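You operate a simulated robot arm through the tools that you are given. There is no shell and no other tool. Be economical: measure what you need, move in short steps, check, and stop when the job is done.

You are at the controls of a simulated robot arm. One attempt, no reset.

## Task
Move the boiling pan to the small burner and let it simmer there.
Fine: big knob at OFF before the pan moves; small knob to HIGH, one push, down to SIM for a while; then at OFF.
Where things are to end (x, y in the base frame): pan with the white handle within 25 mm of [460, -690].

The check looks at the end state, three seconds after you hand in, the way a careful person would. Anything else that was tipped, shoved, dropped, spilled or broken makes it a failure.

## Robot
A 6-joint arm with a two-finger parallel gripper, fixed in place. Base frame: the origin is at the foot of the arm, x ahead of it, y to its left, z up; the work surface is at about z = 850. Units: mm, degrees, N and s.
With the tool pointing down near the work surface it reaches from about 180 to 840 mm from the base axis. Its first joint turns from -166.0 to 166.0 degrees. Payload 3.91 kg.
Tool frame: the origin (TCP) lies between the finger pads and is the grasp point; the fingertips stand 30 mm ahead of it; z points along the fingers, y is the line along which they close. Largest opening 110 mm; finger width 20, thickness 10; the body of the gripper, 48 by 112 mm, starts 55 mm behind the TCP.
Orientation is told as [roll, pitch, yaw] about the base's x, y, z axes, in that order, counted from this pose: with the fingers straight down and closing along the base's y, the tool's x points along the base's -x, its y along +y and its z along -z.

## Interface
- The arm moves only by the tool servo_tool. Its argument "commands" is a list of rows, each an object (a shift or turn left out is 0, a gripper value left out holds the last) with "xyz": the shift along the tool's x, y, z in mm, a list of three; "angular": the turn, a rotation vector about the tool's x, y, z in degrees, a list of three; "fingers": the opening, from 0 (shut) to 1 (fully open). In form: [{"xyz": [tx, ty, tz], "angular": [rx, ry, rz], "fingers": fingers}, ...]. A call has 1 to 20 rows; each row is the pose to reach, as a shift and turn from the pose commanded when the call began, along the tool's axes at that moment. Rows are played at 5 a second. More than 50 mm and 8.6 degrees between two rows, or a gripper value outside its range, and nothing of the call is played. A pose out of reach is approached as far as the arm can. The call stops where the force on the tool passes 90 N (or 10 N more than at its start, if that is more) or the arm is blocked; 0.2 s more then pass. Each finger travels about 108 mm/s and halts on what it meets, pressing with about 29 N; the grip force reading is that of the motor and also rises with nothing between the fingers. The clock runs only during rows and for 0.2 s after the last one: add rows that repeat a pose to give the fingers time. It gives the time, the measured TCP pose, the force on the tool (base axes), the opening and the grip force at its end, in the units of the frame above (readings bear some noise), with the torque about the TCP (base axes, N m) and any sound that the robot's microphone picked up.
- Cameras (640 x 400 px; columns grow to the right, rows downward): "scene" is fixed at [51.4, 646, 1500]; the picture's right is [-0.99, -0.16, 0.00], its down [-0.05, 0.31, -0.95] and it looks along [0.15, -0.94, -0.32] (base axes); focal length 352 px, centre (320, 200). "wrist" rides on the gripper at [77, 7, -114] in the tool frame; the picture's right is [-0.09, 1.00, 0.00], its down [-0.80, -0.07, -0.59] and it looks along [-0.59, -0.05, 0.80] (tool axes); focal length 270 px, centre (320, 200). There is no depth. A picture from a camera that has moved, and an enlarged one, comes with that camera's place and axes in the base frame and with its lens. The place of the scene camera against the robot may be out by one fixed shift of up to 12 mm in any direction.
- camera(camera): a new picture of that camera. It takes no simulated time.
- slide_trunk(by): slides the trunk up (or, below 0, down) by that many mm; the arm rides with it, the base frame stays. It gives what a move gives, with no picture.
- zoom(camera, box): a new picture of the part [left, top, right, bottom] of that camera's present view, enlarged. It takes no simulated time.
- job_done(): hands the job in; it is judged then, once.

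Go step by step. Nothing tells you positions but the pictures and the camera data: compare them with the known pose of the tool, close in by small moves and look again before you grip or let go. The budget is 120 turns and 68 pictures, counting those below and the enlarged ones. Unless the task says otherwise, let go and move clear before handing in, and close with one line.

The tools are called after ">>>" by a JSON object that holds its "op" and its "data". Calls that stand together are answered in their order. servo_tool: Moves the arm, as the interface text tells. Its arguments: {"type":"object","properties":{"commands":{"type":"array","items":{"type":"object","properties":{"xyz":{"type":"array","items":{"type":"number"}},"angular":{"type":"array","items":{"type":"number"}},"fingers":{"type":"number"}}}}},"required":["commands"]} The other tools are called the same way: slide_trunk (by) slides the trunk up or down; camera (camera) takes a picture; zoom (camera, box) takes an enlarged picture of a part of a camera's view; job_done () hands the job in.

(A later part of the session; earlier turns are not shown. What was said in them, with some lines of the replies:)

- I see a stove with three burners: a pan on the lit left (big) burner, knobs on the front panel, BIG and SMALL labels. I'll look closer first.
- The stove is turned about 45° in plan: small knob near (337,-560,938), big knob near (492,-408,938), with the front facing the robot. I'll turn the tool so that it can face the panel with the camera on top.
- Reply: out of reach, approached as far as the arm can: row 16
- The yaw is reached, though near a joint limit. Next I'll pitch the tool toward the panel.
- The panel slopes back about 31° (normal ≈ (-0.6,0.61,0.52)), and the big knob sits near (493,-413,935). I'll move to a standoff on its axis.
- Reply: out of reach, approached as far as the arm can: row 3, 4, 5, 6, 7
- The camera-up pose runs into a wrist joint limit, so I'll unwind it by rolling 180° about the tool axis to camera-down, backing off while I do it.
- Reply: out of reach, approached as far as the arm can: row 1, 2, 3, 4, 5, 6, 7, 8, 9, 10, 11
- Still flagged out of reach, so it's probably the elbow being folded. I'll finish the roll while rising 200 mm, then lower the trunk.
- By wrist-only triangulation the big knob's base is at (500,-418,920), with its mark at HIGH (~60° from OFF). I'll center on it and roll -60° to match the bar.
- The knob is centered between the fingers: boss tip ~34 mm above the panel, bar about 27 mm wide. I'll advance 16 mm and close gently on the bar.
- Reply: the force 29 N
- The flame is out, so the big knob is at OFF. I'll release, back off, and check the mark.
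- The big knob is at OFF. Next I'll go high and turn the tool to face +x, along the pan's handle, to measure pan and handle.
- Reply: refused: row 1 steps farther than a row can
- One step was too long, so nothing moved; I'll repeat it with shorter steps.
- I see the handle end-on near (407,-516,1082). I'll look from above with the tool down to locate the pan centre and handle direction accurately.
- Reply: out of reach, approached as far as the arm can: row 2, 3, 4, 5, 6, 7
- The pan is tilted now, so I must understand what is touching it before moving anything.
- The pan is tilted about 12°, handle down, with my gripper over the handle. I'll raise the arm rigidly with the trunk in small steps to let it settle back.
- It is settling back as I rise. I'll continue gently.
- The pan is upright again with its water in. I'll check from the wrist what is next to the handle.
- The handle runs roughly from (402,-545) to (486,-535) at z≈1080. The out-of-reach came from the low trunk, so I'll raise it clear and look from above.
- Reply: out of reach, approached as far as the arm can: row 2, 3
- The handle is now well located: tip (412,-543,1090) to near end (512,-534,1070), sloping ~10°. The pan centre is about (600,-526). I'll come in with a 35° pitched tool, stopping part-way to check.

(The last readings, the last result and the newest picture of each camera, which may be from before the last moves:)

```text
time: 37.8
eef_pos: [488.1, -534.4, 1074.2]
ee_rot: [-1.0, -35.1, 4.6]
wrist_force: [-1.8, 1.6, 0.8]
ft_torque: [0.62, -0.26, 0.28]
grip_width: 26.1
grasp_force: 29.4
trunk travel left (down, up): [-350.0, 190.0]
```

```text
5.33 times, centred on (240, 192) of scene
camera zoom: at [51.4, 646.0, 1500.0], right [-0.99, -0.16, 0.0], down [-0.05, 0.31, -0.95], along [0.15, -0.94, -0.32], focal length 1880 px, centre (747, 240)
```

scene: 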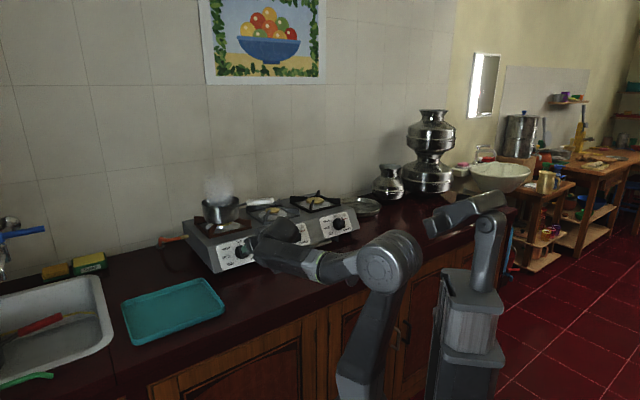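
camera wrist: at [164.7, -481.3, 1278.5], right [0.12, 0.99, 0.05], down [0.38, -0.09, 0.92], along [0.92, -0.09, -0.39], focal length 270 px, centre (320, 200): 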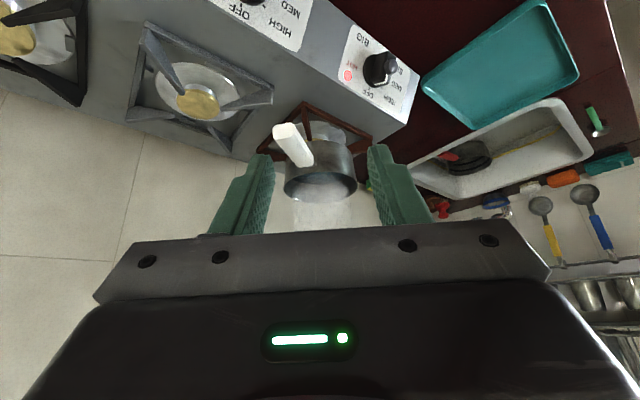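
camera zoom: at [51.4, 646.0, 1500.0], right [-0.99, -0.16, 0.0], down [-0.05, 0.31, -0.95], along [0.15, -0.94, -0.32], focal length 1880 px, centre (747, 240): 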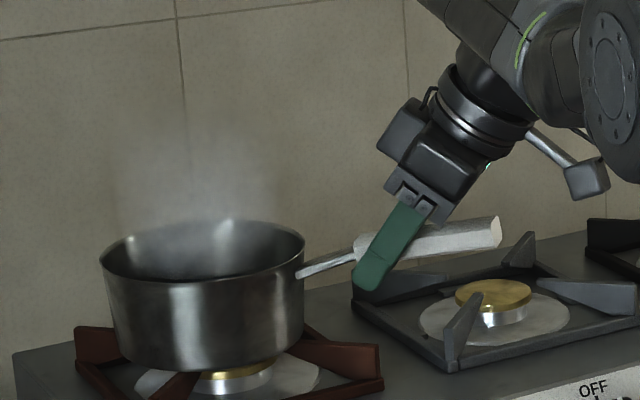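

Gripped on the 26 mm handle. I'll do a test lift of 10 mm.

>>> {"op": "servo_tool", "data": {"commands": [{"xyz": [-1.4, 0, -2]}, {"xyz": [-2.9, 0, -4.1]}, {"xyz": [-4.3, 0, -6.1]}, {"xyz": [-5.7, 0, -8.2]}, {"xyz": [-5.7, 0, -8.2]}]}}

>>> {"op": "zoom", "data": {"camera": "scene", "box": [180, 155, 300, 230]}}

```text
time: 39.0
eef_pos: [488.0, -536.7, 1083.8]
ee_rot: [-1.0, -35.0, 4.4]
wrist_force: [-0.1, -0.3, -8.1]
ft_torque: [-0.07, 0.82, -0.01]
grip_width: 25.7
grasp_force: 29.4
trunk travel left (down, up): [-350.0, 190.0]
```

```text
5.33 times, centred on (240, 192) of scene
camera zoom: at [51.4, 646.0, 1500.0], right [-0.99, -0.16, 0.0], down [-0.05, 0.31, -0.95], along [0.15, -0.94, -0.32], focal length 1880 px, centre (747, 240)
```

zoom: 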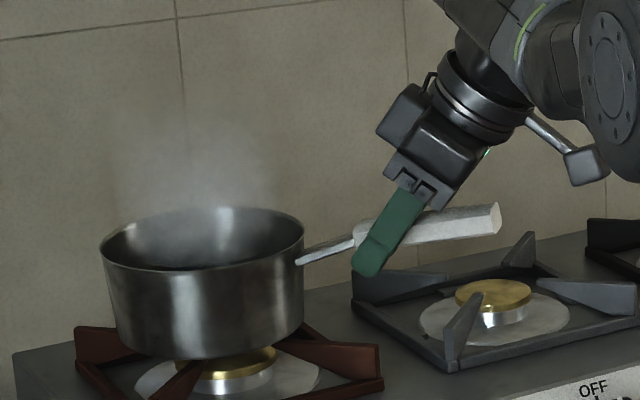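

Held level: 8.1 N weight, 0.82 Nm. I'll raise with the trunk, which also gives more arm reach, and then bring the arm down somewhat.

>>> {"op": "slide_trunk", "data": {"by": 25}}

>>> {"op": "slide_trunk", "data": {"by": 95}}

>>> {"op": "zoom", "data": {"camera": "scene", "box": [180, 135, 300, 210]}}

```text
time: 39.7
eef_pos: [488.1, -535.4, 1110.7]
ee_rot: [-1.1, -35.2, 4.5]
wrist_force: [-0.5, 0.3, 3.4]
ft_torque: [0.03, -0.05, -0.04]
grip_width: 0.0
grasp_force: 29.1
trunk travel left (down, up): [-375.0, 165.0]
```

```text
time: 41.0
eef_pos: [487.6, -535.4, 1203.9]
ee_rot: [-1.0, -35.1, 4.6]
wrist_force: [0.0, -0.2, -0.2]
ft_torque: [0.02, 0.0, 0.01]
grip_width: 0.0
grasp_force: 28.4
trunk travel left (down, up): [-470.0, 70.0]
```

```text
5.33 times, centred on (240, 172) of scene
camera zoom: at [51.4, 646.0, 1500.0], right [-0.99, -0.16, 0.0], down [-0.05, 0.31, -0.95], along [0.15, -0.94, -0.32], focal length 1880 px, centre (747, 347)
```

zoom: 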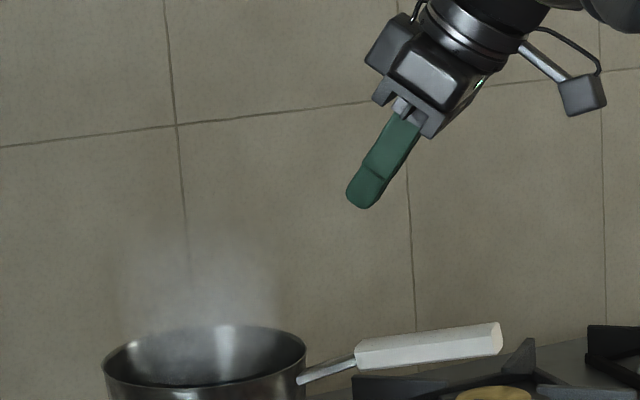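

The trunk's jerk slipped the handle out, and the pan dropped ~10 mm straight back onto its grate, apparently upright. The trunk is now at a good height, so I'll regrip and use only gentle arm motion.

>>> {"op": "servo_tool", "data": {"commands": [{"fingers": 0.6}, {"fingers": 0.6}, {"fingers": 0.6}, {"xyz": [22, 0, 31]}, {"xyz": [44, 0, 63]}, {"xyz": [60, 0, 86]}, {"xyz": [70, 0, 100]}, {"xyz": [75, 0, 107.3]}, {"xyz": [75, 0, 107.3]}]}}

>>> {"op": "zoom", "data": {"camera": "wrist", "box": [160, 50, 480, 250]}}

>>> {"op": "zoom", "data": {"camera": "scene", "box": [180, 155, 300, 230]}}

```text
time: 43.0
eef_pos: [487.3, -536.3, 1073.0]
ee_rot: [-0.9, -35.1, 4.5]
wrist_force: [0.3, -0.3, 0.0]
ft_torque: [0.01, -0.05, 0.0]
grip_width: 66.1
grasp_force: 0.1
trunk travel left (down, up): [-470.0, 70.0]
```

```text
2.00 times, centred on (320, 150) of wrist
camera zoom: at [358.7, -537.3, 1121.7], right [0.0, 1.0, 0.04], down [0.32, -0.04, 0.95], along [0.95, 0.01, -0.32], focal length 541 px, centre (320, 300)
```

zoom: 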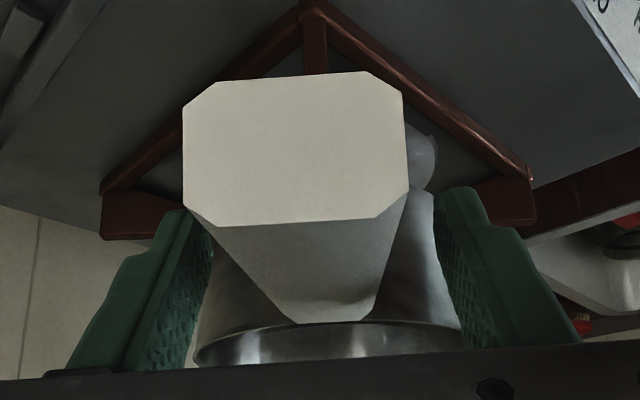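

```text
5.33 times, centred on (240, 192) of scene
camera zoom: at [51.4, 646.0, 1500.0], right [-0.99, -0.16, 0.0], down [-0.05, 0.31, -0.95], along [0.15, -0.94, -0.32], focal length 1880 px, centre (747, 240)
```

zoom: 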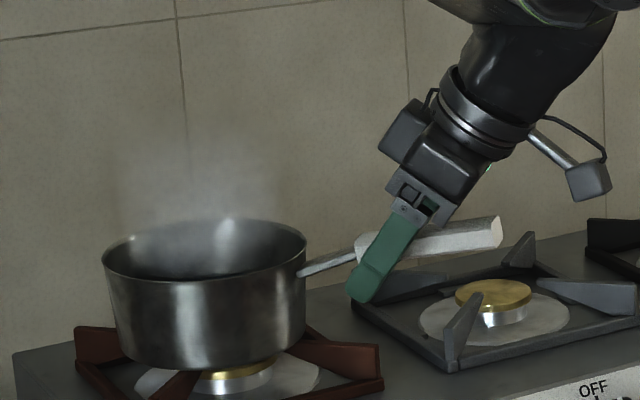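

>>> {"op": "servo_tool", "data": {"commands": [{"fingers": 0.35}, {"fingers": 0.15}, {"fingers": 0}, {"fingers": 0}, {"fingers": 0}, {"fingers": 0}, {"xyz": [-1, 0, -1.4]}, {"xyz": [-2.3, 0, -3.3]}, {"xyz": [-3.7, 0, -5.3]}, {"xyz": [-5.2, 0, -7.4]}, {"xyz": [-6.7, 0, -9.6]}, {"xyz": [-8.3, 0, -11.9]}, {"xyz": [-10, 0, -14.3]}, {"xyz": [-11.7, 0, -16.7]}, {"xyz": [-13.4, 0, -19.1]}, {"xyz": [-15, 0, -21.4]}, {"xyz": [-16.4, 0, -23.4]}, {"xyz": [-17.2, 0, -24.6]}, {"xyz": [-17.2, 0, -24.6]}]}}

>>> {"op": "zoom", "data": {"camera": "scene", "box": [180, 155, 300, 230]}}

```text
time: 47.0
eef_pos: [488.0, -537.2, 1102.1]
ee_rot: [-0.9, -35.0, 4.4]
wrist_force: [-0.5, 0.3, -8.1]
ft_torque: [-0.02, 0.85, 0.02]
grip_width: 26.0
grasp_force: 29.1
trunk travel left (down, up): [-470.0, 70.0]
```

```text
5.33 times, centred on (240, 192) of scene
camera zoom: at [51.4, 646.0, 1500.0], right [-0.99, -0.16, 0.0], down [-0.05, 0.31, -0.95], along [0.15, -0.94, -0.32], focal length 1880 px, centre (747, 240)
```

zoom: 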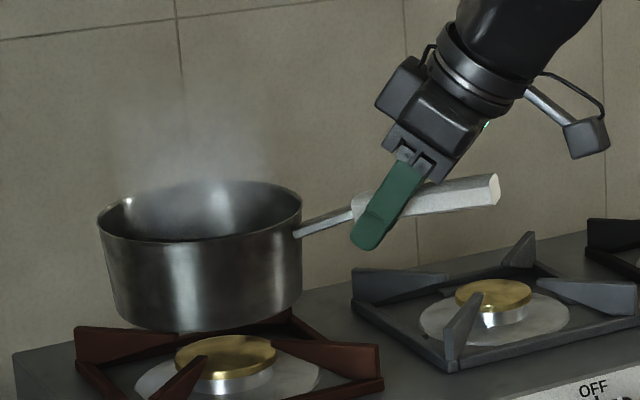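

Firmly held and level. I'll traverse gently toward the small burner, first half.

>>> {"op": "servo_tool", "data": {"commands": [{"xyz": [0.7, -0.9, -0.5]}, {"xyz": [2, -2.4, -1.4]}, {"xyz": [3.9, -4.7, -2.7]}, {"xyz": [6.4, -7.8, -4.5]}, {"xyz": [9.5, -11.6, -6.7]}, {"xyz": [13, -15.9, -9.1]}, {"xyz": [16.7, -20.4, -11.7]}, {"xyz": [20.6, -25.2, -14.4]}, {"xyz": [24.6, -30.1, -17.2]}, {"xyz": [28.6, -34.9, -20]}, {"xyz": [32.6, -39.8, -22.8]}, {"xyz": [36.6, -44.7, -25.6]}, {"xyz": [40.4, -49.4, -28.4]}, {"xyz": [44.3, -54.2, -31.1]}, {"xyz": [48.2, -58.9, -33.8]}, {"xyz": [51.8, -63.3, -36.3]}, {"xyz": [55, -67.3, -38.6]}, {"xyz": [57.8, -70.7, -40.5]}, {"xyz": [59.9, -73.2, -42]}, {"xyz": [61.2, -74.8, -42.9]}]}}

>>> {"op": "zoom", "data": {"camera": "scene", "box": [180, 155, 340, 255]}}

```text
time: 51.2
eef_pos: [417.9, -616.8, 1103.0]
ee_rot: [-0.9, -34.9, 4.3]
wrist_force: [0.4, 0.1, -8.9]
ft_torque: [-0.04, 0.84, -0.03]
grip_width: 25.7
grasp_force: 29.2
trunk travel left (down, up): [-470.0, 70.0]
```

```text
4.00 times, centred on (260, 205) of scene
camera zoom: at [51.4, 646.0, 1500.0], right [-0.99, -0.16, 0.0], down [-0.05, 0.31, -0.95], along [0.15, -0.94, -0.32], focal length 1410 px, centre (560, 180)
```

zoom: 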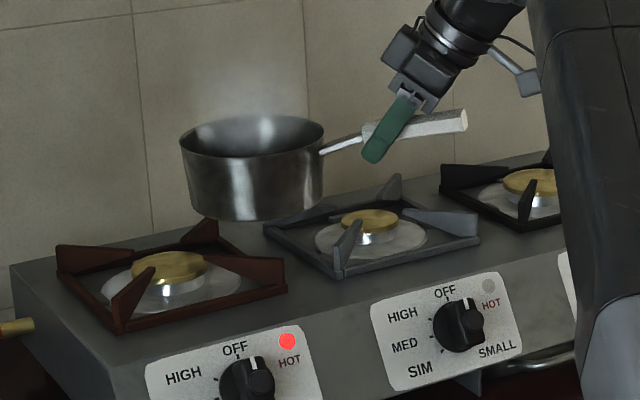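

>>> {"op": "servo_tool", "data": {"commands": [{"xyz": [0.7, -0.9, -0.5]}, {"xyz": [2, -2.5, -1.4]}, {"xyz": [3.9, -4.9, -2.7]}, {"xyz": [6.4, -8, -4.5]}, {"xyz": [9.5, -12, -6.7]}, {"xyz": [13, -16.5, -9.1]}, {"xyz": [16.8, -21.2, -11.8]}, {"xyz": [20.8, -26.2, -14.6]}, {"xyz": [24.9, -31.3, -17.4]}, {"xyz": [29, -36.3, -20.3]}, {"xyz": [33.1, -41.4, -23.2]}, {"xyz": [37.2, -46.5, -26]}, {"xyz": [41.1, -51.4, -28.8]}, {"xyz": [45, -56.4, -31.5]}, {"xyz": [49, -61.4, -34.3]}, {"xyz": [52.7, -66.1, -36.9]}, {"xyz": [56, -70.3, -39.2]}, {"xyz": [58.9, -73.9, -41.2]}, {"xyz": [61.1, -76.6, -42.8]}, {"xyz": [62.5, -78.3, -43.8]}]}}

>>> {"op": "zoom", "data": {"camera": "scene", "box": [180, 155, 340, 255]}}

>>> {"op": "zoom", "data": {"camera": "wrist", "box": [160, 0, 480, 250]}}

```text
time: 55.4
eef_pos: [347.8, -700.8, 1103.4]
ee_rot: [-0.9, -35.0, 4.4]
wrist_force: [0.6, -0.3, -7.7]
ft_torque: [-0.08, 0.81, 0.03]
grip_width: 25.5
grasp_force: 28.6
trunk travel left (down, up): [-470.0, 70.0]
```

```text
4.00 times, centred on (260, 205) of scene
camera zoom: at [51.4, 646.0, 1500.0], right [-0.99, -0.16, 0.0], down [-0.05, 0.31, -0.95], along [0.15, -0.94, -0.32], focal length 1410 px, centre (560, 180)
```

zoom: 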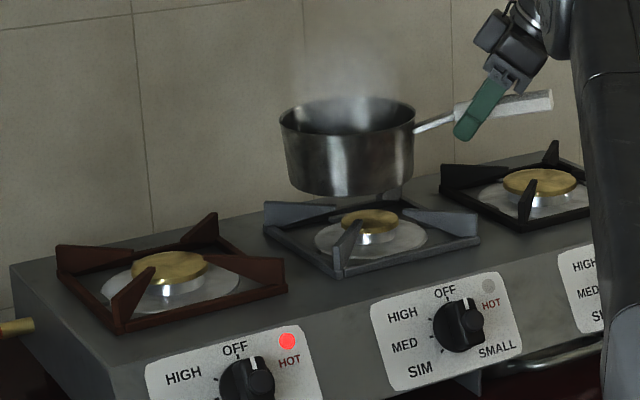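

```text
1.60 times, centred on (320, 125) of wrist
camera zoom: at [219.1, -701.4, 1153.2], right [0.0, 1.0, 0.04], down [0.32, -0.04, 0.95], along [0.95, 0.01, -0.32], focal length 432 px, centre (320, 320)
```

zoom: 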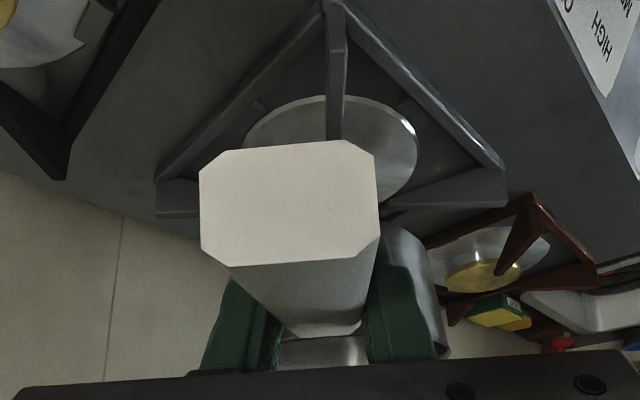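

The pan hangs level over the small burner. Compared with its original placement over the big one, it sits about 15 mm too far toward +x, so I'll correct and look again.

>>> {"op": "servo_tool", "data": {"commands": [{"xyz": [1.5, -0.1, -1]}, {"xyz": [4, -0.3, -2.8]}, {"xyz": [7, -0.5, -4.9]}, {"xyz": [10, -0.6, -7]}, {"xyz": [12.4, -0.8, -8.7]}, {"xyz": [13.5, -0.8, -7.1]}, {"xyz": [15.2, -0.8, -4.6]}, {"xyz": [17, -0.8, -2.1]}, {"xyz": [18.7, -0.8, 0.3]}, {"xyz": [20.4, -0.8, 2.8]}, {"xyz": [22.2, -0.8, 5.2]}]}}

>>> {"op": "zoom", "data": {"camera": "scene", "box": [180, 155, 340, 255]}}

```text
time: 57.8
eef_pos: [331.3, -702.1, 1086.5]
ee_rot: [-1.0, -35.1, 4.4]
wrist_force: [0.2, -0.3, -7.0]
ft_torque: [-0.03, 0.82, 0.03]
grip_width: 26.0
grasp_force: 28.8
trunk travel left (down, up): [-470.0, 70.0]
```

```text
4.00 times, centred on (260, 205) of scene
camera zoom: at [51.4, 646.0, 1500.0], right [-0.99, -0.16, 0.0], down [-0.05, 0.31, -0.95], along [0.15, -0.94, -0.32], focal length 1410 px, centre (560, 180)
```

zoom: 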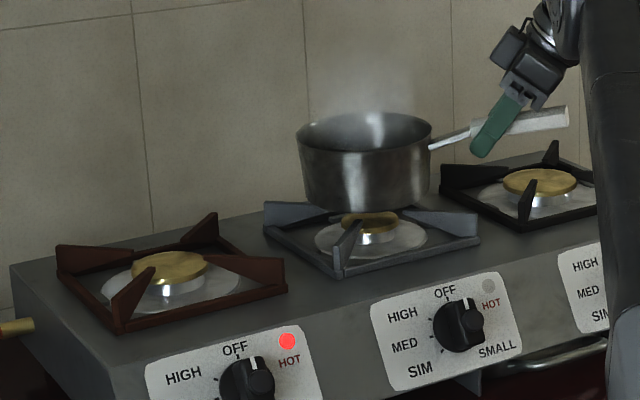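

Now well centred. I'll lower gently onto the grate.

>>> {"op": "servo_tool", "data": {"commands": [{"xyz": [0.8, 0, 1.2]}, {"xyz": [1.7, 0, 2.5]}, {"xyz": [2.9, 0, 4.1]}, {"xyz": [4, 0, 5.7]}, {"xyz": [4.9, 0, 7]}, {"xyz": [5.7, 0, 8.2]}, {"xyz": [6.3, 0, 9]}]}}

```text
time: 59.4
eef_pos: [333.6, -703.2, 1075.7]
ee_rot: [-0.9, -35.1, 4.3]
wrist_force: [-0.3, 0.1, -7.1]
ft_torque: [-0.03, 0.8, 0.02]
grip_width: 25.9
grasp_force: 29.3
trunk travel left (down, up): [-470.0, 70.0]
```

>>> {"op": "servo_tool", "data": {"commands": [{"xyz": [0.6, 0, 0.8]}, {"xyz": [1.2, 0, 1.6]}, {"xyz": [1.7, 0, 2.5]}]}}

>>> {"op": "zoom", "data": {"camera": "scene", "box": [230, 165, 330, 227]}}

```text
time: 60.2
eef_pos: [332.8, -701.9, 1075.7]
ee_rot: [-1.1, -35.1, 4.6]
wrist_force: [0.5, -1.2, 1.0]
ft_torque: [0.35, -0.22, -0.25]
grip_width: 26.0
grasp_force: 29.1
trunk travel left (down, up): [-470.0, 70.0]
```

```text
6.40 times, centred on (280, 196) of scene
camera zoom: at [51.4, 646.0, 1500.0], right [-0.99, -0.16, 0.0], down [-0.05, 0.31, -0.95], along [0.15, -0.94, -0.32], focal length 2256 px, centre (576, 226)
```

zoom: 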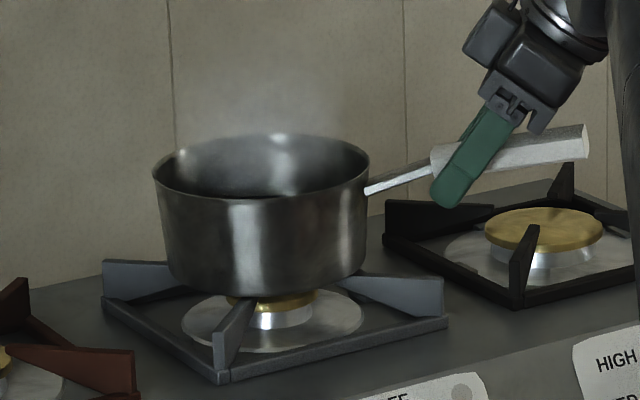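

The load is off the wrist and the pan rests on the small grate, centred. I'll release and back out along the tool axis.

>>> {"op": "servo_tool", "data": {"commands": [{"fingers": 0.3}, {"fingers": 0.4}, {"fingers": 0.6}, {"fingers": 0.6}, {"xyz": [0, 0, -10]}, {"xyz": [0, 0, -30]}, {"xyz": [0, 0, -60]}, {"xyz": [0, 0, -95]}, {"xyz": [0, 0, -130]}]}}

>>> {"op": "zoom", "data": {"camera": "scene", "box": [180, 155, 340, 255]}}

>>> {"op": "camera", "data": {"camera": "wrist"}}

```text
time: 62.2
eef_pos: [255.3, -706.9, 1179.6]
ee_rot: [-1.1, -35.1, 4.4]
wrist_force: [0.7, 0.4, 0.1]
ft_torque: [-0.02, 0.01, 0.01]
grip_width: 65.9
grasp_force: 0.0
trunk travel left (down, up): [-470.0, 70.0]
```

```text
4.00 times, centred on (260, 205) of scene
camera zoom: at [51.4, 646.0, 1500.0], right [-0.99, -0.16, 0.0], down [-0.05, 0.31, -0.95], along [0.15, -0.94, -0.32], focal length 1410 px, centre (560, 180)
```

zoom: 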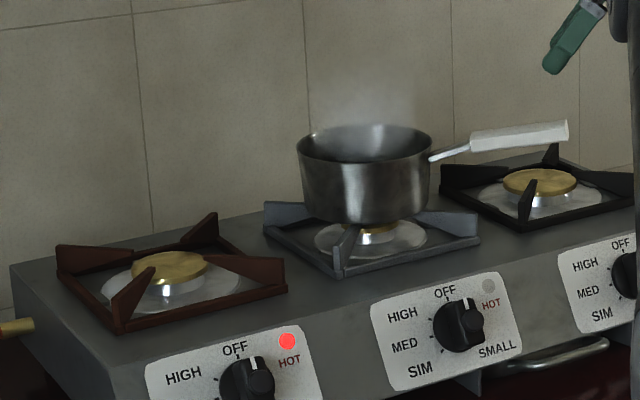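

```text
16 pictures are left
camera wrist: at [127.0, -707.2, 1230.1], right [0.0, 1.0, 0.04], down [0.32, -0.04, 0.95], along [0.95, 0.01, -0.32], focal length 270 px, centre (320, 200)
```

wrist: 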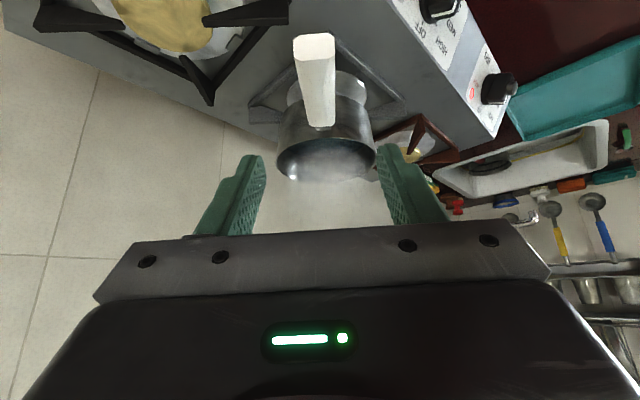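

The pan is placed and free. Next is the small knob (≈(344,-571,920)): I'll move up and away, turn the tool to the panel direction, then lower the trunk as before.

>>> {"op": "servo_tool", "data": {"commands": [{"xyz": [-15, 10, -22], "angular": [0, 0, 0], "fingers": 0.5}, {"xyz": [-30, 40, -45], "angular": [4.1, 0, 5.86]}, {"xyz": [-45, 75, -65], "angular": [8.2, 0, 11.7]}, {"xyz": [-55, 110, -80], "angular": [12.3, 0, 17.6]}, {"xyz": [-65, 145, -88], "angular": [16.4, 0, 23.4]}, {"xyz": [-65, 180, -88.7], "angular": [20.5, 0, 29.3]}, {"xyz": [-65, 205, -88.7], "angular": [24.6, 0, 35.2]}, {"xyz": [-65, 227, -88.7], "angular": [28.7, 0, 41]}]}}

>>> {"op": "servo_tool", "data": {"commands": [{"angular": [0, -8, 0]}, {"angular": [0, -16, 0]}, {"angular": [0, -24, 0]}]}}

```text
time: 64.0
eef_pos: [244.0, -474.3, 1286.6]
ee_rot: [-0.7, -35.8, -45.9]
wrist_force: [-0.3, 0.6, 0.3]
ft_torque: [-0.02, -0.06, -0.01]
grip_width: 54.8
grasp_force: 0.0
trunk travel left (down, up): [-470.0, 70.0]
```

```text
time: 64.8
eef_pos: [243.7, -476.3, 1287.6]
ee_rot: [-0.9, -59.8, -45.5]
wrist_force: [0.2, 0.2, 0.7]
ft_torque: [-0.01, 0.0, 0.02]
grip_width: 55.0
grasp_force: 0.0
trunk travel left (down, up): [-470.0, 70.0]
```

>>> {"op": "slide_trunk", "data": {"by": -280}}

>>> {"op": "servo_tool", "data": {"commands": [{"xyz": [0, 0, 0], "angular": [0.5, 0.8, 0]}, {"xyz": [0, 0, 0], "angular": [0.5, 0.8, 0]}]}}

>>> {"op": "camera", "data": {"camera": "wrist"}}

```text
time: 67.6
eef_pos: [243.7, -477.0, 1008.0]
ee_rot: [-0.9, -59.8, -45.4]
wrist_force: [-0.5, -1.1, -0.2]
ft_torque: [-0.02, -0.03, -0.03]
grip_width: 55.3
grasp_force: 0.1
trunk travel left (down, up): [-190.0, 350.0]
```

```text
time: 68.2
eef_pos: [243.5, -477.8, 1007.1]
ee_rot: [-1.3, -58.9, -45.4]
wrist_force: [-0.4, -0.2, 0.7]
ft_torque: [-0.01, -0.05, 0.02]
grip_width: 55.0
grasp_force: 0.0
trunk travel left (down, up): [-190.0, 350.0]
```

```text
15 pictures are left
camera wrist: at [154.4, -372.0, 1000.3], right [0.76, 0.65, 0.06], down [-0.11, 0.03, 0.99], along [0.65, -0.76, 0.09], focal length 270 px, centre (320, 200)
```

wrist: 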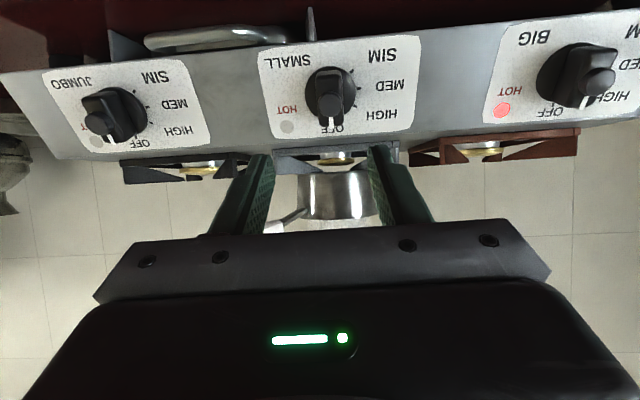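

Small knob is in view at OFF. I'll centre and advance to a close standoff.

>>> {"op": "servo_tool", "data": {"commands": [{"xyz": [2, 4, 25]}, {"xyz": [4, 8, 50]}, {"xyz": [5, 9.5, 75]}, {"xyz": [5, 9.5, 98]}]}}

>>> {"op": "zoom", "data": {"camera": "wrist", "box": [200, 50, 440, 200]}}

```text
time: 69.2
eef_pos: [304.4, -532.2, 951.6]
ee_rot: [-1.4, -58.9, -45.4]
wrist_force: [-0.5, 0.5, 0.2]
ft_torque: [-0.03, -0.02, 0.03]
grip_width: 55.0
grasp_force: 0.0
trunk travel left (down, up): [-190.0, 350.0]
```

```text
2.67 times, centred on (320, 125) of wrist
camera zoom: at [215.9, -426.0, 944.2], right [0.76, 0.65, 0.06], down [-0.11, 0.03, 0.99], along [0.65, -0.76, 0.09], focal length 721 px, centre (320, 400)
```

zoom: 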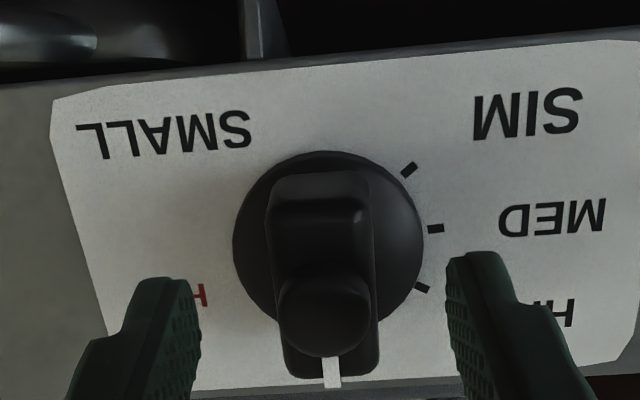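

>>> {"op": "servo_tool", "data": {"commands": [{"xyz": [-1, 1, 8]}, {"xyz": [-1.5, 1.3, 17]}, {"xyz": [-1.5, 1.3, 17], "fingers": 0.35}, {"xyz": [-1.5, 1.3, 17], "fingers": 0.2}, {"xyz": [-1.5, 1.3, 17], "fingers": 0.15}, {"xyz": [-1.5, 1.3, 17], "fingers": 0.15}]}}

>>> {"op": "zoom", "data": {"camera": "wrist", "box": [200, 50, 440, 200]}}

```text
time: 70.6
eef_pos: [317.2, -541.8, 944.7]
ee_rot: [-1.4, -58.9, -45.4]
wrist_force: [-1.3, -2.1, 1.5]
ft_torque: [-0.12, -0.31, 0.61]
grip_width: 24.0
grasp_force: 45.7
trunk travel left (down, up): [-190.0, 350.0]
```

```text
2.67 times, centred on (320, 125) of wrist
camera zoom: at [227.7, -437.0, 937.6], right [0.76, 0.65, 0.06], down [-0.11, 0.03, 0.99], along [0.65, -0.76, 0.09], focal length 721 px, centre (320, 400)
```

zoom: 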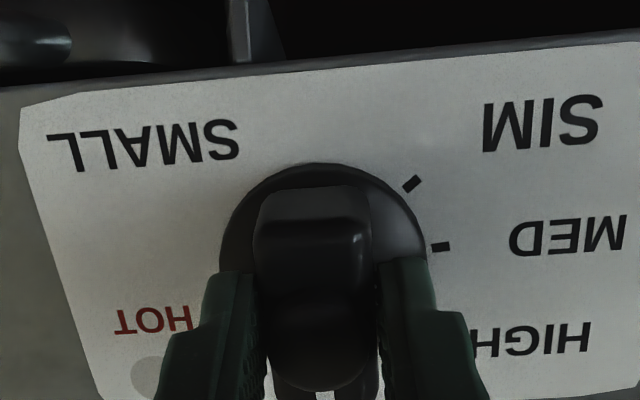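

Gripped with low side force. Turning to HIGH (-60° about the tool axis).

>>> {"op": "servo_tool", "data": {"commands": [{"angular": [0, 0, -6]}, {"angular": [0, 0, -12]}, {"angular": [0, 0, -18]}, {"angular": [0, 0, -24]}, {"angular": [0, 0, -30]}, {"angular": [0, 0, -36]}, {"angular": [0, 0, -42]}, {"angular": [0, 0, -48]}, {"angular": [0, 0, -54]}, {"angular": [0, 0, -60]}, {"angular": [0, 0, -60]}]}}

>>> {"op": "camera", "data": {"camera": "wrist"}}

```text
time: 73.0
eef_pos: [317.7, -542.7, 944.6]
ee_rot: [-55.5, -24.6, 26.9]
wrist_force: [1.4, -22.4, 10.7]
ft_torque: [-0.44, 0.05, -0.63]
grip_width: 23.7
grasp_force: 44.6
trunk travel left (down, up): [-190.0, 350.0]
```

```text
12 pictures are left
camera wrist: at [188.2, -497.3, 966.7], right [0.12, 0.69, -0.71], down [0.3, 0.66, 0.69], along [0.95, -0.3, -0.13], focal length 270 px, centre (320, 200)
```

wrist: 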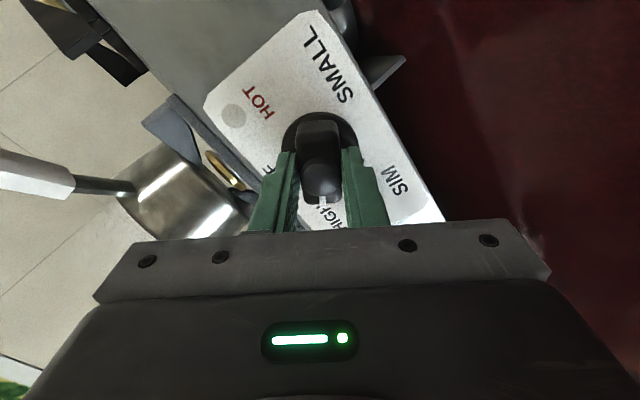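

Knob at HIGH, no flame yet. Now one push along the axis and back.

>>> {"op": "servo_tool", "data": {"commands": [{"xyz": [0, 0, 2]}, {"xyz": [0, 0, 4]}, {"xyz": [0, 0, 6]}]}}

>>> {"op": "zoom", "data": {"camera": "scene", "box": [180, 155, 340, 255]}}

```text
time: 73.8
eef_pos: [316.7, -542.7, 946.2]
ee_rot: [-55.6, -24.6, 26.9]
wrist_force: [-19.7, 4.3, 25.7]
ft_torque: [-0.06, 0.69, -0.91]
grip_width: 23.9
grasp_force: 45.4
trunk travel left (down, up): [-190.0, 350.0]
```

```text
4.00 times, centred on (260, 205) of scene
camera zoom: at [51.4, 646.0, 1500.0], right [-0.99, -0.16, 0.0], down [-0.05, 0.31, -0.95], along [0.15, -0.94, -0.32], focal length 1410 px, centre (560, 180)
```

zoom: 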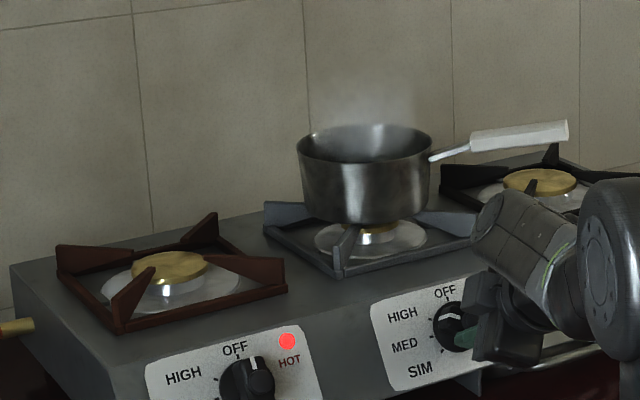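

No click at ~37 N; I continue the same press a little further.

>>> {"op": "servo_tool", "data": {"commands": [{"xyz": [0, 0, 1.5]}, {"xyz": [0, 0, 3]}, {"xyz": [0, 0, 4.5]}, {"xyz": [0, 0, 4.5]}]}}

```text
time: 74.8
eef_pos: [319.7, -545.2, 943.9]
ee_rot: [-55.7, -24.8, 27.0]
wrist_force: [-31.7, 13.6, 28.4]
ft_torque: [0.04, 0.14, -0.08]
grip_width: 23.8
grasp_force: 44.9
trunk travel left (down, up): [-190.0, 350.0]
```

>>> {"op": "servo_tool", "data": {"commands": [{"xyz": [0, 0, 1.5]}, {"xyz": [0, 0, 3]}, {"xyz": [0, 0, 4.5]}, {"xyz": [0, 0, 4.5]}]}}

>>> {"op": "zoom", "data": {"camera": "wrist", "box": [160, 50, 480, 250]}}

```text
time: 75.8
eef_pos: [322.9, -546.8, 941.0]
ee_rot: [-55.9, -24.8, 27.2]
wrist_force: [-29.3, 14.5, 31.8]
ft_torque: [0.33, 0.16, 0.26]
grip_width: 23.7
grasp_force: 45.1
trunk travel left (down, up): [-190.0, 350.0]
```

```text
2.00 times, centred on (320, 150) of wrist
camera zoom: at [193.6, -501.4, 962.4], right [0.12, 0.69, -0.71], down [0.3, 0.66, 0.69], along [0.95, -0.3, -0.12], focal length 541 px, centre (320, 300)
```

zoom: 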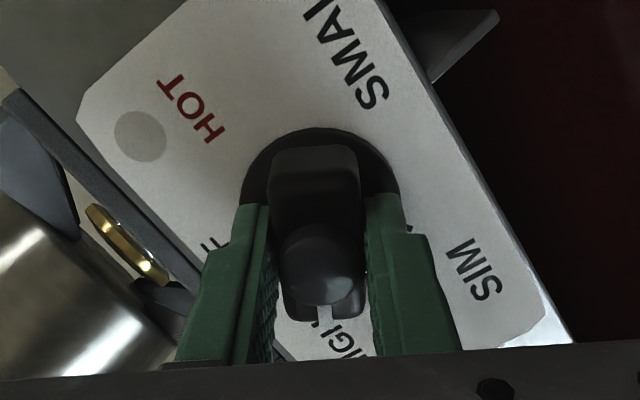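

The fingers are slipping along the bar at ~43 N. I'll release, close the fingertips, and press squarely on the knob's centre boss instead.

>>> {"op": "servo_tool", "data": {"commands": [{"fingers": 0.5}, {"fingers": 0.5}, {"xyz": [0, 0, -25]}, {"xyz": [0, 0, -48]}, {"xyz": [0, 0, -48], "fingers": 0}, {"xyz": [0, 0, -48], "fingers": 0}, {"xyz": [0, 0, -48], "fingers": 0}]}}

>>> {"op": "zoom", "data": {"camera": "wrist", "box": [160, 50, 480, 250]}}

```text
time: 77.4
eef_pos: [297.3, -519.5, 960.7]
ee_rot: [-55.2, -24.7, 26.9]
wrist_force: [0.0, 0.0, -0.2]
ft_torque: [-0.02, -0.01, -0.01]
grip_width: 0.0
grasp_force: 28.9
trunk travel left (down, up): [-190.0, 350.0]
```

```text
2.00 times, centred on (320, 150) of wrist
camera zoom: at [168.3, -473.9, 982.5], right [0.12, 0.7, -0.71], down [0.3, 0.65, 0.69], along [0.95, -0.29, -0.13], focal length 541 px, centre (320, 300)
```

zoom: 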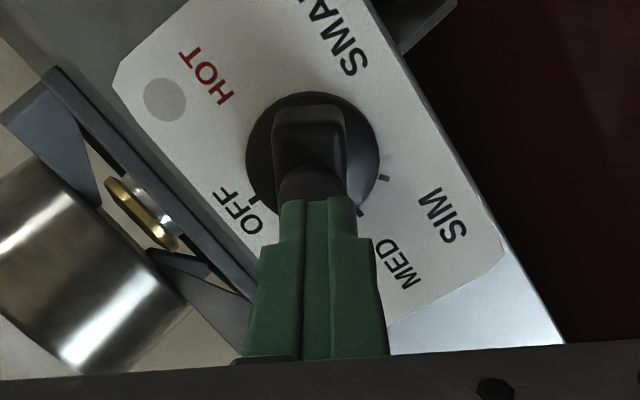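

>>> {"op": "servo_tool", "data": {"commands": [{"xyz": [2, -2, 8]}, {"xyz": [2, -2, 13]}, {"xyz": [2, -2, 16]}, {"xyz": [2, -2, 18]}, {"xyz": [2, -2, 20]}, {"xyz": [2, -2, 22]}, {"xyz": [2, -2, 24]}]}}

```text
time: 79.0
eef_pos: [307.4, -532.9, 953.3]
ee_rot: [-55.6, -24.8, 27.0]
wrist_force: [-27.9, 33.5, 7.5]
ft_torque: [0.36, 0.11, 0.25]
grip_width: 0.1
grasp_force: 29.5
trunk travel left (down, up): [-190.0, 350.0]
heard: click
```

Click heard. I'll back off at once and look for the flame.

>>> {"op": "servo_tool", "data": {"commands": [{"xyz": [0, 0, -10]}, {"xyz": [0, 0, -25]}, {"xyz": [0, 0, -40]}, {"xyz": [0, 0, -40], "fingers": 0.5}, {"xyz": [0, 0, -40], "fingers": 0.5}, {"xyz": [0, 0, -40], "fingers": 0.5}]}}

>>> {"op": "zoom", "data": {"camera": "wrist", "box": [80, 20, 480, 250]}}

```text
time: 80.4
eef_pos: [287.0, -511.3, 970.4]
ee_rot: [-55.3, -24.7, 26.9]
wrist_force: [0.0, -1.5, -0.9]
ft_torque: [-0.02, 0.02, 0.01]
grip_width: 55.0
grasp_force: 0.0
trunk travel left (down, up): [-190.0, 350.0]
```

```text
1.60 times, centred on (280, 135) of wrist
camera zoom: at [158.7, -465.9, 992.2], right [0.12, 0.7, -0.71], down [0.3, 0.65, 0.69], along [0.95, -0.29, -0.13], focal length 432 px, centre (384, 304)
```

zoom: 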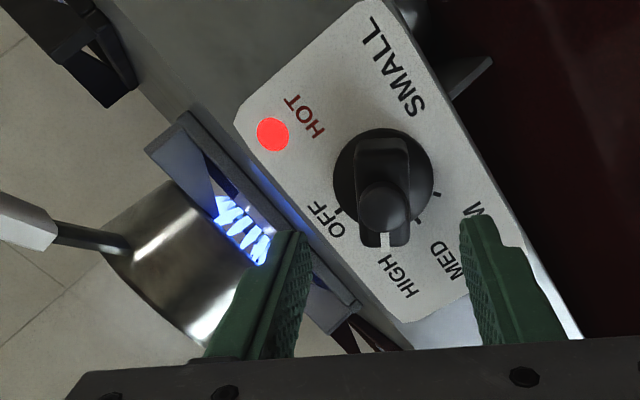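

The burner is lit. Regripping the knob and turning down to SIM (about -72° more).

>>> {"op": "servo_tool", "data": {"commands": [{"xyz": [0, 0, 18]}, {"xyz": [0, 0, 36]}, {"xyz": [0, 0, 49]}, {"xyz": [0, 0, 49], "fingers": 0.35}, {"xyz": [0, 0, 49], "fingers": 0.2}, {"xyz": [0, 0, 49], "fingers": 0.15}, {"xyz": [0, 0, 49], "fingers": 0.15}]}}

>>> {"op": "servo_tool", "data": {"commands": [{"angular": [0, 0, -6]}, {"angular": [0, 0, -12]}, {"angular": [0, 0, -18]}, {"angular": [0, 0, -24]}, {"angular": [0, 0, -30]}, {"angular": [0, 0, -36]}, {"angular": [0, 0, -42]}, {"angular": [0, 0, -48]}, {"angular": [0, 0, -54]}, {"angular": [0, 0, -60]}, {"angular": [0, 0, -66]}, {"angular": [0, 0, -72]}]}}

>>> {"op": "camera", "data": {"camera": "wrist"}}

```text
time: 82.0
eef_pos: [316.3, -541.9, 946.2]
ee_rot: [-55.4, -24.7, 26.9]
wrist_force: [-0.7, 1.1, -0.1]
ft_torque: [-0.22, -0.16, -0.1]
grip_width: 23.8
grasp_force: 44.4
trunk travel left (down, up): [-190.0, 350.0]
```

```text
time: 84.6
eef_pos: [317.4, -541.2, 945.1]
ee_rot: [-50.2, 35.5, 68.4]
wrist_force: [1.6, 6.1, -3.9]
ft_torque: [0.36, -1.33, -0.39]
grip_width: 24.4
grasp_force: 45.0
trunk travel left (down, up): [-190.0, 350.0]
```

```text
7 pictures are left
camera wrist: at [222.5, -529.0, 1045.9], right [-0.73, -0.11, -0.67], down [-0.05, 0.99, -0.11], along [0.68, -0.05, -0.73], focal length 270 px, centre (320, 200)
```

wrist: 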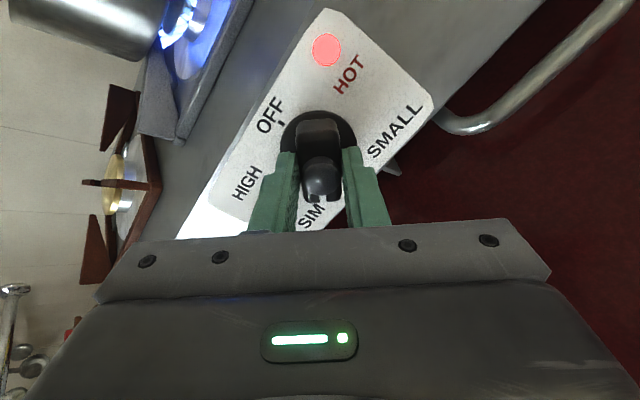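

>>> {"op": "zoom", "data": {"camera": "wrist", "box": [120, 0, 440, 235]}}

```text
1.70 times, centred on (280, 118) of wrist
camera zoom: at [222.5, -529.0, 1045.9], right [-0.73, -0.11, -0.67], down [-0.05, 0.99, -0.11], along [0.68, -0.05, -0.73], focal length 460 px, centre (388, 340)
```

zoom: 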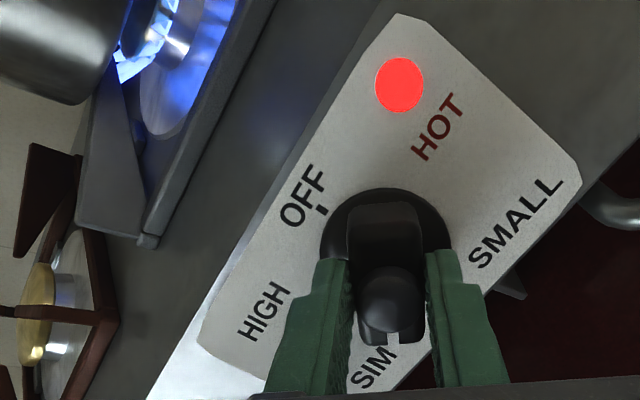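

The mark is at SIM. I'll let go so the knob settles, step back, and check the mark and flame.

>>> {"op": "servo_tool", "data": {"commands": [{"fingers": 0.5}, {"fingers": 0.5}, {"xyz": [0, 0, -20]}, {"xyz": [0, 0, -45]}]}}

>>> {"op": "zoom", "data": {"camera": "wrist", "box": [120, 0, 440, 235]}}

```text
time: 85.6
eef_pos: [288.7, -512.8, 969.5]
ee_rot: [-50.2, 35.5, 68.4]
wrist_force: [-1.1, 0.0, 0.4]
ft_torque: [-0.01, 0.02, -0.05]
grip_width: 54.8
grasp_force: 0.1
trunk travel left (down, up): [-190.0, 350.0]
```

```text
1.70 times, centred on (280, 118) of wrist
camera zoom: at [195.6, -500.6, 1069.6], right [-0.73, -0.11, -0.67], down [-0.05, 0.99, -0.11], along [0.68, -0.05, -0.73], focal length 460 px, centre (388, 340)
```

zoom: 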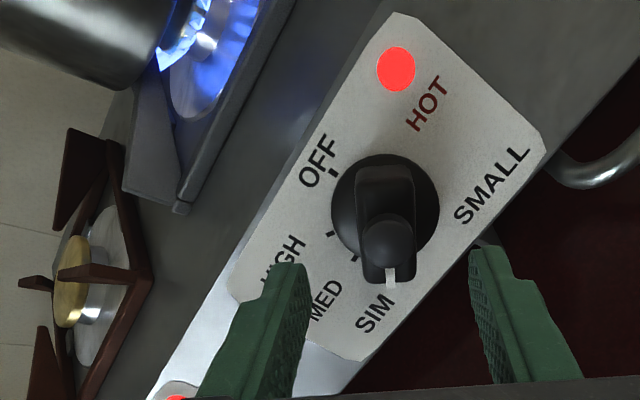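

The bar covers the SIM tick and the burner is lit. Now I'll let it simmer.

>>> {"op": "servo_tool", "data": {"commands": [{}, {}, {}, {}, {}, {}, {}, {}, {}, {}, {}, {}, {}, {}, {}, {}, {}, {}, {}, {}]}}

>>> {"op": "servo_tool", "data": {"commands": [{}, {}, {}, {}, {}, {}, {}, {}, {}, {}, {}, {}, {}, {}, {}, {}, {}, {}, {}, {}]}}

>>> {"op": "servo_tool", "data": {"commands": [{}, {}, {}, {}, {}, {}, {}, {}, {}, {}, {}, {}, {}, {}, {}, {}, {}, {}, {}, {}]}}

>>> {"op": "servo_tool", "data": {"commands": [{}, {}, {}, {}, {}, {}, {}, {}, {}, {}, {}, {}, {}, {}, {}, {}, {}, {}, {}, {}]}}

>>> {"op": "servo_tool", "data": {"commands": [{}, {}, {}, {}, {}, {}, {}, {}, {}, {}, {}, {}, {}, {}, {}, {}, {}, {}, {}, {}]}}

>>> {"op": "servo_tool", "data": {"commands": [{}, {}, {}, {}, {}, {}, {}, {}, {}, {}, {}, {}, {}, {}, {}, {}, {}, {}, {}, {}]}}

>>> {"op": "servo_tool", "data": {"commands": [{}, {}, {}, {}, {}, {}, {}, {}, {}, {}, {}, {}, {}, {}, {}, {}, {}, {}, {}, {}]}}

>>> {"op": "servo_tool", "data": {"commands": [{}, {}, {}, {}, {}, {}, {}, {}, {}, {}, {}, {}, {}, {}, {}, {}, {}, {}, {}, {}]}}

```text
time: 89.8
eef_pos: [289.7, -514.6, 969.1]
ee_rot: [-50.3, 35.5, 68.5]
wrist_force: [-0.4, -0.1, 1.1]
ft_torque: [0.0, -0.01, 0.0]
grip_width: 54.8
grasp_force: 0.1
trunk travel left (down, up): [-190.0, 350.0]
```

```text
time: 94.0
eef_pos: [290.4, -513.6, 969.7]
ee_rot: [-50.3, 35.5, 68.4]
wrist_force: [-0.1, 0.2, 0.3]
ft_torque: [-0.02, -0.02, 0.0]
grip_width: 55.2
grasp_force: 0.0
trunk travel left (down, up): [-190.0, 350.0]
```

```text
time: 98.2
eef_pos: [290.6, -513.1, 969.6]
ee_rot: [-50.3, 35.5, 68.4]
wrist_force: [-0.4, 0.6, -0.1]
ft_torque: [0.03, -0.01, 0.01]
grip_width: 55.0
grasp_force: 0.0
trunk travel left (down, up): [-190.0, 350.0]
```

```text
time: 102.4
eef_pos: [289.6, -514.5, 968.9]
ee_rot: [-50.3, 35.5, 68.4]
wrist_force: [-0.2, -0.1, 0.2]
ft_torque: [0.01, -0.01, -0.02]
grip_width: 54.7
grasp_force: 0.1
trunk travel left (down, up): [-190.0, 350.0]
```

```text
time: 106.6
eef_pos: [289.3, -514.2, 971.2]
ee_rot: [-50.4, 35.4, 68.4]
wrist_force: [-0.6, 0.9, -0.3]
ft_torque: [0.02, 0.01, 0.0]
grip_width: 55.1
grasp_force: 0.1
trunk travel left (down, up): [-190.0, 350.0]
```

```text
time: 110.8
eef_pos: [290.2, -514.2, 970.0]
ee_rot: [-50.3, 35.5, 68.4]
wrist_force: [0.6, 0.4, -0.6]
ft_torque: [-0.01, 0.01, 0.02]
grip_width: 55.2
grasp_force: 0.0
trunk travel left (down, up): [-190.0, 350.0]
```

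```text
time: 115.0
eef_pos: [289.2, -513.6, 968.7]
ee_rot: [-50.4, 35.5, 68.4]
wrist_force: [0.2, -0.3, -0.2]
ft_torque: [-0.03, 0.03, 0.01]
grip_width: 55.2
grasp_force: 0.1
trunk travel left (down, up): [-190.0, 350.0]
```

```text
time: 119.2
eef_pos: [290.4, -513.1, 970.2]
ee_rot: [-50.4, 35.5, 68.3]
wrist_force: [-0.4, -0.5, -0.1]
ft_torque: [0.01, 0.01, 0.0]
grip_width: 54.7
grasp_force: 0.1
trunk travel left (down, up): [-190.0, 350.0]
```

It has simmered about 35 s; I'll give it some more.

>>> {"op": "servo_tool", "data": {"commands": [{}, {}, {}, {}, {}, {}, {}, {}, {}, {}, {}, {}, {}, {}, {}, {}, {}, {}, {}, {}]}}

>>> {"op": "servo_tool", "data": {"commands": [{}, {}, {}, {}, {}, {}, {}, {}, {}, {}, {}, {}, {}, {}, {}, {}, {}, {}, {}, {}]}}

>>> {"op": "servo_tool", "data": {"commands": [{}, {}, {}, {}, {}, {}, {}, {}, {}, {}, {}, {}, {}, {}, {}, {}, {}, {}, {}, {}]}}

>>> {"op": "servo_tool", "data": {"commands": [{}, {}, {}, {}, {}, {}, {}, {}, {}, {}, {}, {}, {}, {}, {}, {}, {}, {}, {}, {}]}}

>>> {"op": "servo_tool", "data": {"commands": [{}, {}, {}, {}, {}, {}, {}, {}, {}, {}, {}, {}, {}, {}, {}, {}, {}, {}, {}, {}]}}

>>> {"op": "servo_tool", "data": {"commands": [{}, {}, {}, {}, {}, {}, {}, {}, {}, {}, {}, {}, {}, {}, {}, {}, {}, {}, {}, {}]}}

>>> {"op": "servo_tool", "data": {"commands": [{"xyz": [0, 0, 20]}, {"xyz": [0, 0, 40]}, {"xyz": [0, 0, 44]}, {"xyz": [0, 0, 44], "fingers": 0.35}, {"xyz": [0, 0, 44], "fingers": 0.2}, {"xyz": [0, 0, 44], "fingers": 0.15}, {"xyz": [0, 0, 44], "fingers": 0.15}]}}

```text
time: 123.4
eef_pos: [289.8, -513.8, 969.8]
ee_rot: [-50.3, 35.5, 68.5]
wrist_force: [1.1, -0.4, -0.8]
ft_torque: [-0.01, 0.01, 0.0]
grip_width: 55.0
grasp_force: 0.1
trunk travel left (down, up): [-190.0, 350.0]
```

```text
time: 127.6
eef_pos: [289.8, -513.9, 969.7]
ee_rot: [-50.3, 35.5, 68.4]
wrist_force: [-0.5, 0.0, -0.7]
ft_torque: [0.03, 0.0, 0.0]
grip_width: 54.9
grasp_force: 0.0
trunk travel left (down, up): [-190.0, 350.0]
```

```text
time: 131.8
eef_pos: [288.7, -513.7, 969.4]
ee_rot: [-50.2, 35.5, 68.3]
wrist_force: [0.1, -0.2, -0.5]
ft_torque: [0.0, -0.03, -0.05]
grip_width: 54.9
grasp_force: 0.0
trunk travel left (down, up): [-190.0, 350.0]
```

```text
time: 136.0
eef_pos: [290.3, -514.8, 969.6]
ee_rot: [-50.2, 35.5, 68.4]
wrist_force: [0.3, 0.0, -0.5]
ft_torque: [-0.03, 0.02, 0.02]
grip_width: 55.1
grasp_force: 0.0
trunk travel left (down, up): [-190.0, 350.0]
```

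```text
time: 140.2
eef_pos: [290.7, -513.7, 968.4]
ee_rot: [-50.3, 35.6, 68.4]
wrist_force: [-0.5, -0.2, 0.1]
ft_torque: [0.01, 0.01, -0.02]
grip_width: 54.8
grasp_force: 0.1
trunk travel left (down, up): [-190.0, 350.0]
```

```text
time: 144.4
eef_pos: [290.3, -513.5, 969.4]
ee_rot: [-50.3, 35.5, 68.4]
wrist_force: [-0.3, 0.9, -0.3]
ft_torque: [0.01, 0.0, 0.03]
grip_width: 55.1
grasp_force: 0.0
trunk travel left (down, up): [-190.0, 350.0]
```

```text
time: 146.0
eef_pos: [315.8, -541.1, 947.2]
ee_rot: [-50.1, 35.6, 68.4]
wrist_force: [0.9, -0.9, -0.1]
ft_torque: [0.26, -0.85, 0.14]
grip_width: 24.3
grasp_force: 45.4
trunk travel left (down, up): [-190.0, 350.0]
```

Simmered about 60 s at SIM, and the knob is gripped again. Turning it back +132° to OFF.

>>> {"op": "servo_tool", "data": {"commands": [{"angular": [0, 0, 7]}, {"angular": [0, 0, 14]}, {"angular": [0, 0, 21]}, {"angular": [0, 0, 28]}, {"angular": [0, 0, 35]}, {"angular": [0, 0, 42]}, {"angular": [0, 0, 49]}, {"angular": [0, 0, 56]}, {"angular": [0, 0, 63]}, {"angular": [0, 0, 70]}, {"angular": [0, 0, 77]}, {"angular": [0, 0, 84]}, {"angular": [0, 0, 91]}, {"angular": [0, 0, 98]}, {"angular": [0, 0, 105]}, {"angular": [0, 0, 112]}, {"angular": [0, 0, 119]}, {"angular": [0, 0, 126]}, {"angular": [0, 0, 132]}, {"angular": [0, 0, 132]}]}}

>>> {"op": "servo_tool", "data": {"commands": [{"fingers": 0.5}, {"fingers": 0.5}, {"xyz": [0, 0, -25]}, {"xyz": [0, 0, -60]}, {"xyz": [0, 0, -95]}]}}

>>> {"op": "zoom", "data": {"camera": "wrist", "box": [160, 20, 480, 245]}}

```text
time: 150.2
eef_pos: [316.0, -540.1, 945.5]
ee_rot: [-1.3, -58.9, -45.5]
wrist_force: [-3.0, 19.2, -6.0]
ft_torque: [0.86, 0.47, 0.89]
grip_width: 24.1
grasp_force: 45.1
trunk travel left (down, up): [-190.0, 350.0]
```

```text
time: 151.4
eef_pos: [260.7, -483.3, 993.4]
ee_rot: [-1.3, -58.9, -45.3]
wrist_force: [0.3, -0.8, 0.0]
ft_torque: [-0.01, -0.05, 0.02]
grip_width: 55.1
grasp_force: 0.0
trunk travel left (down, up): [-190.0, 350.0]
```

```text
1.78 times, centred on (320, 132) of wrist
camera zoom: at [170.8, -377.7, 986.4], right [0.76, 0.65, 0.06], down [-0.11, 0.03, 0.99], along [0.65, -0.76, 0.09], focal length 480 px, centre (320, 320)
```

zoom: 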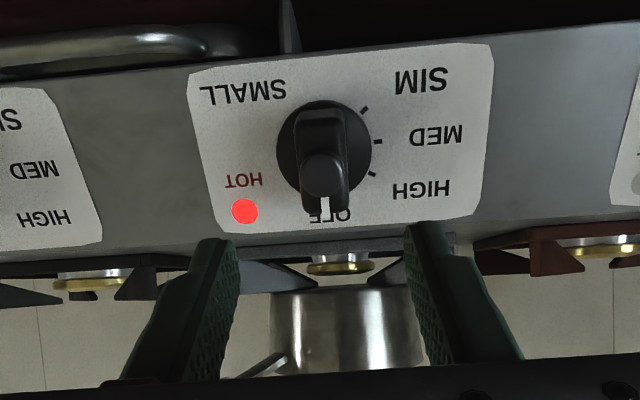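

Small knob at OFF and the flame is out. I'll retreat clear and take a last look.

>>> {"op": "servo_tool", "data": {"commands": [{"xyz": [-20, 0, -30]}, {"xyz": [-45, 0, -50]}, {"xyz": [-70, 0, -70]}, {"xyz": [-70, 0, -70]}]}}

>>> {"op": "zoom", "data": {"camera": "scene", "box": [140, 130, 380, 290]}}

```text
time: 152.4
eef_pos: [244.5, -464.5, 1091.7]
ee_rot: [-1.4, -58.9, -45.4]
wrist_force: [0.3, 0.3, 0.3]
ft_torque: [0.0, 0.04, -0.04]
grip_width: 55.0
grasp_force: 0.2
trunk travel left (down, up): [-190.0, 350.0]
```

```text
2.50 times, centred on (260, 210) of scene
camera zoom: at [51.4, 646.0, 1500.0], right [-0.99, -0.16, 0.0], down [-0.05, 0.31, -0.95], along [0.15, -0.94, -0.32], focal length 881 px, centre (470, 175)
```

zoom: 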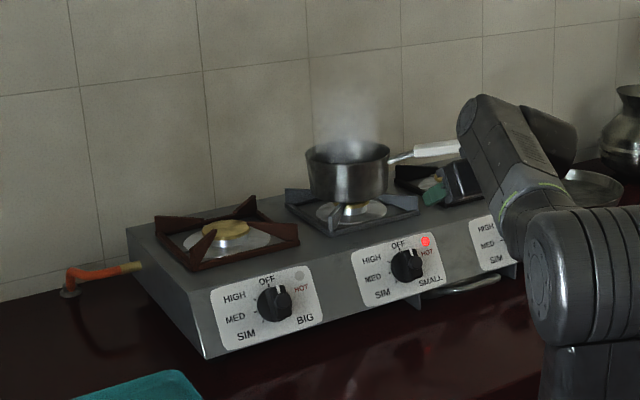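

Everything looks as it should: pan upright on the small burner, both knobs at OFF, arm clear. Handing in.

>>> {"op": "job_done", "data": {}}

```text
The job is handed in.
```

The pan is on the small burner, within a few mm of centre by the camera. It simmered at SIM for about 60 s, and both knobs are now at OFF. Two slips on the way: the pan was tilted about 12° once, and it dropped about 10 mm back onto its grate once. I saw no spill either time.
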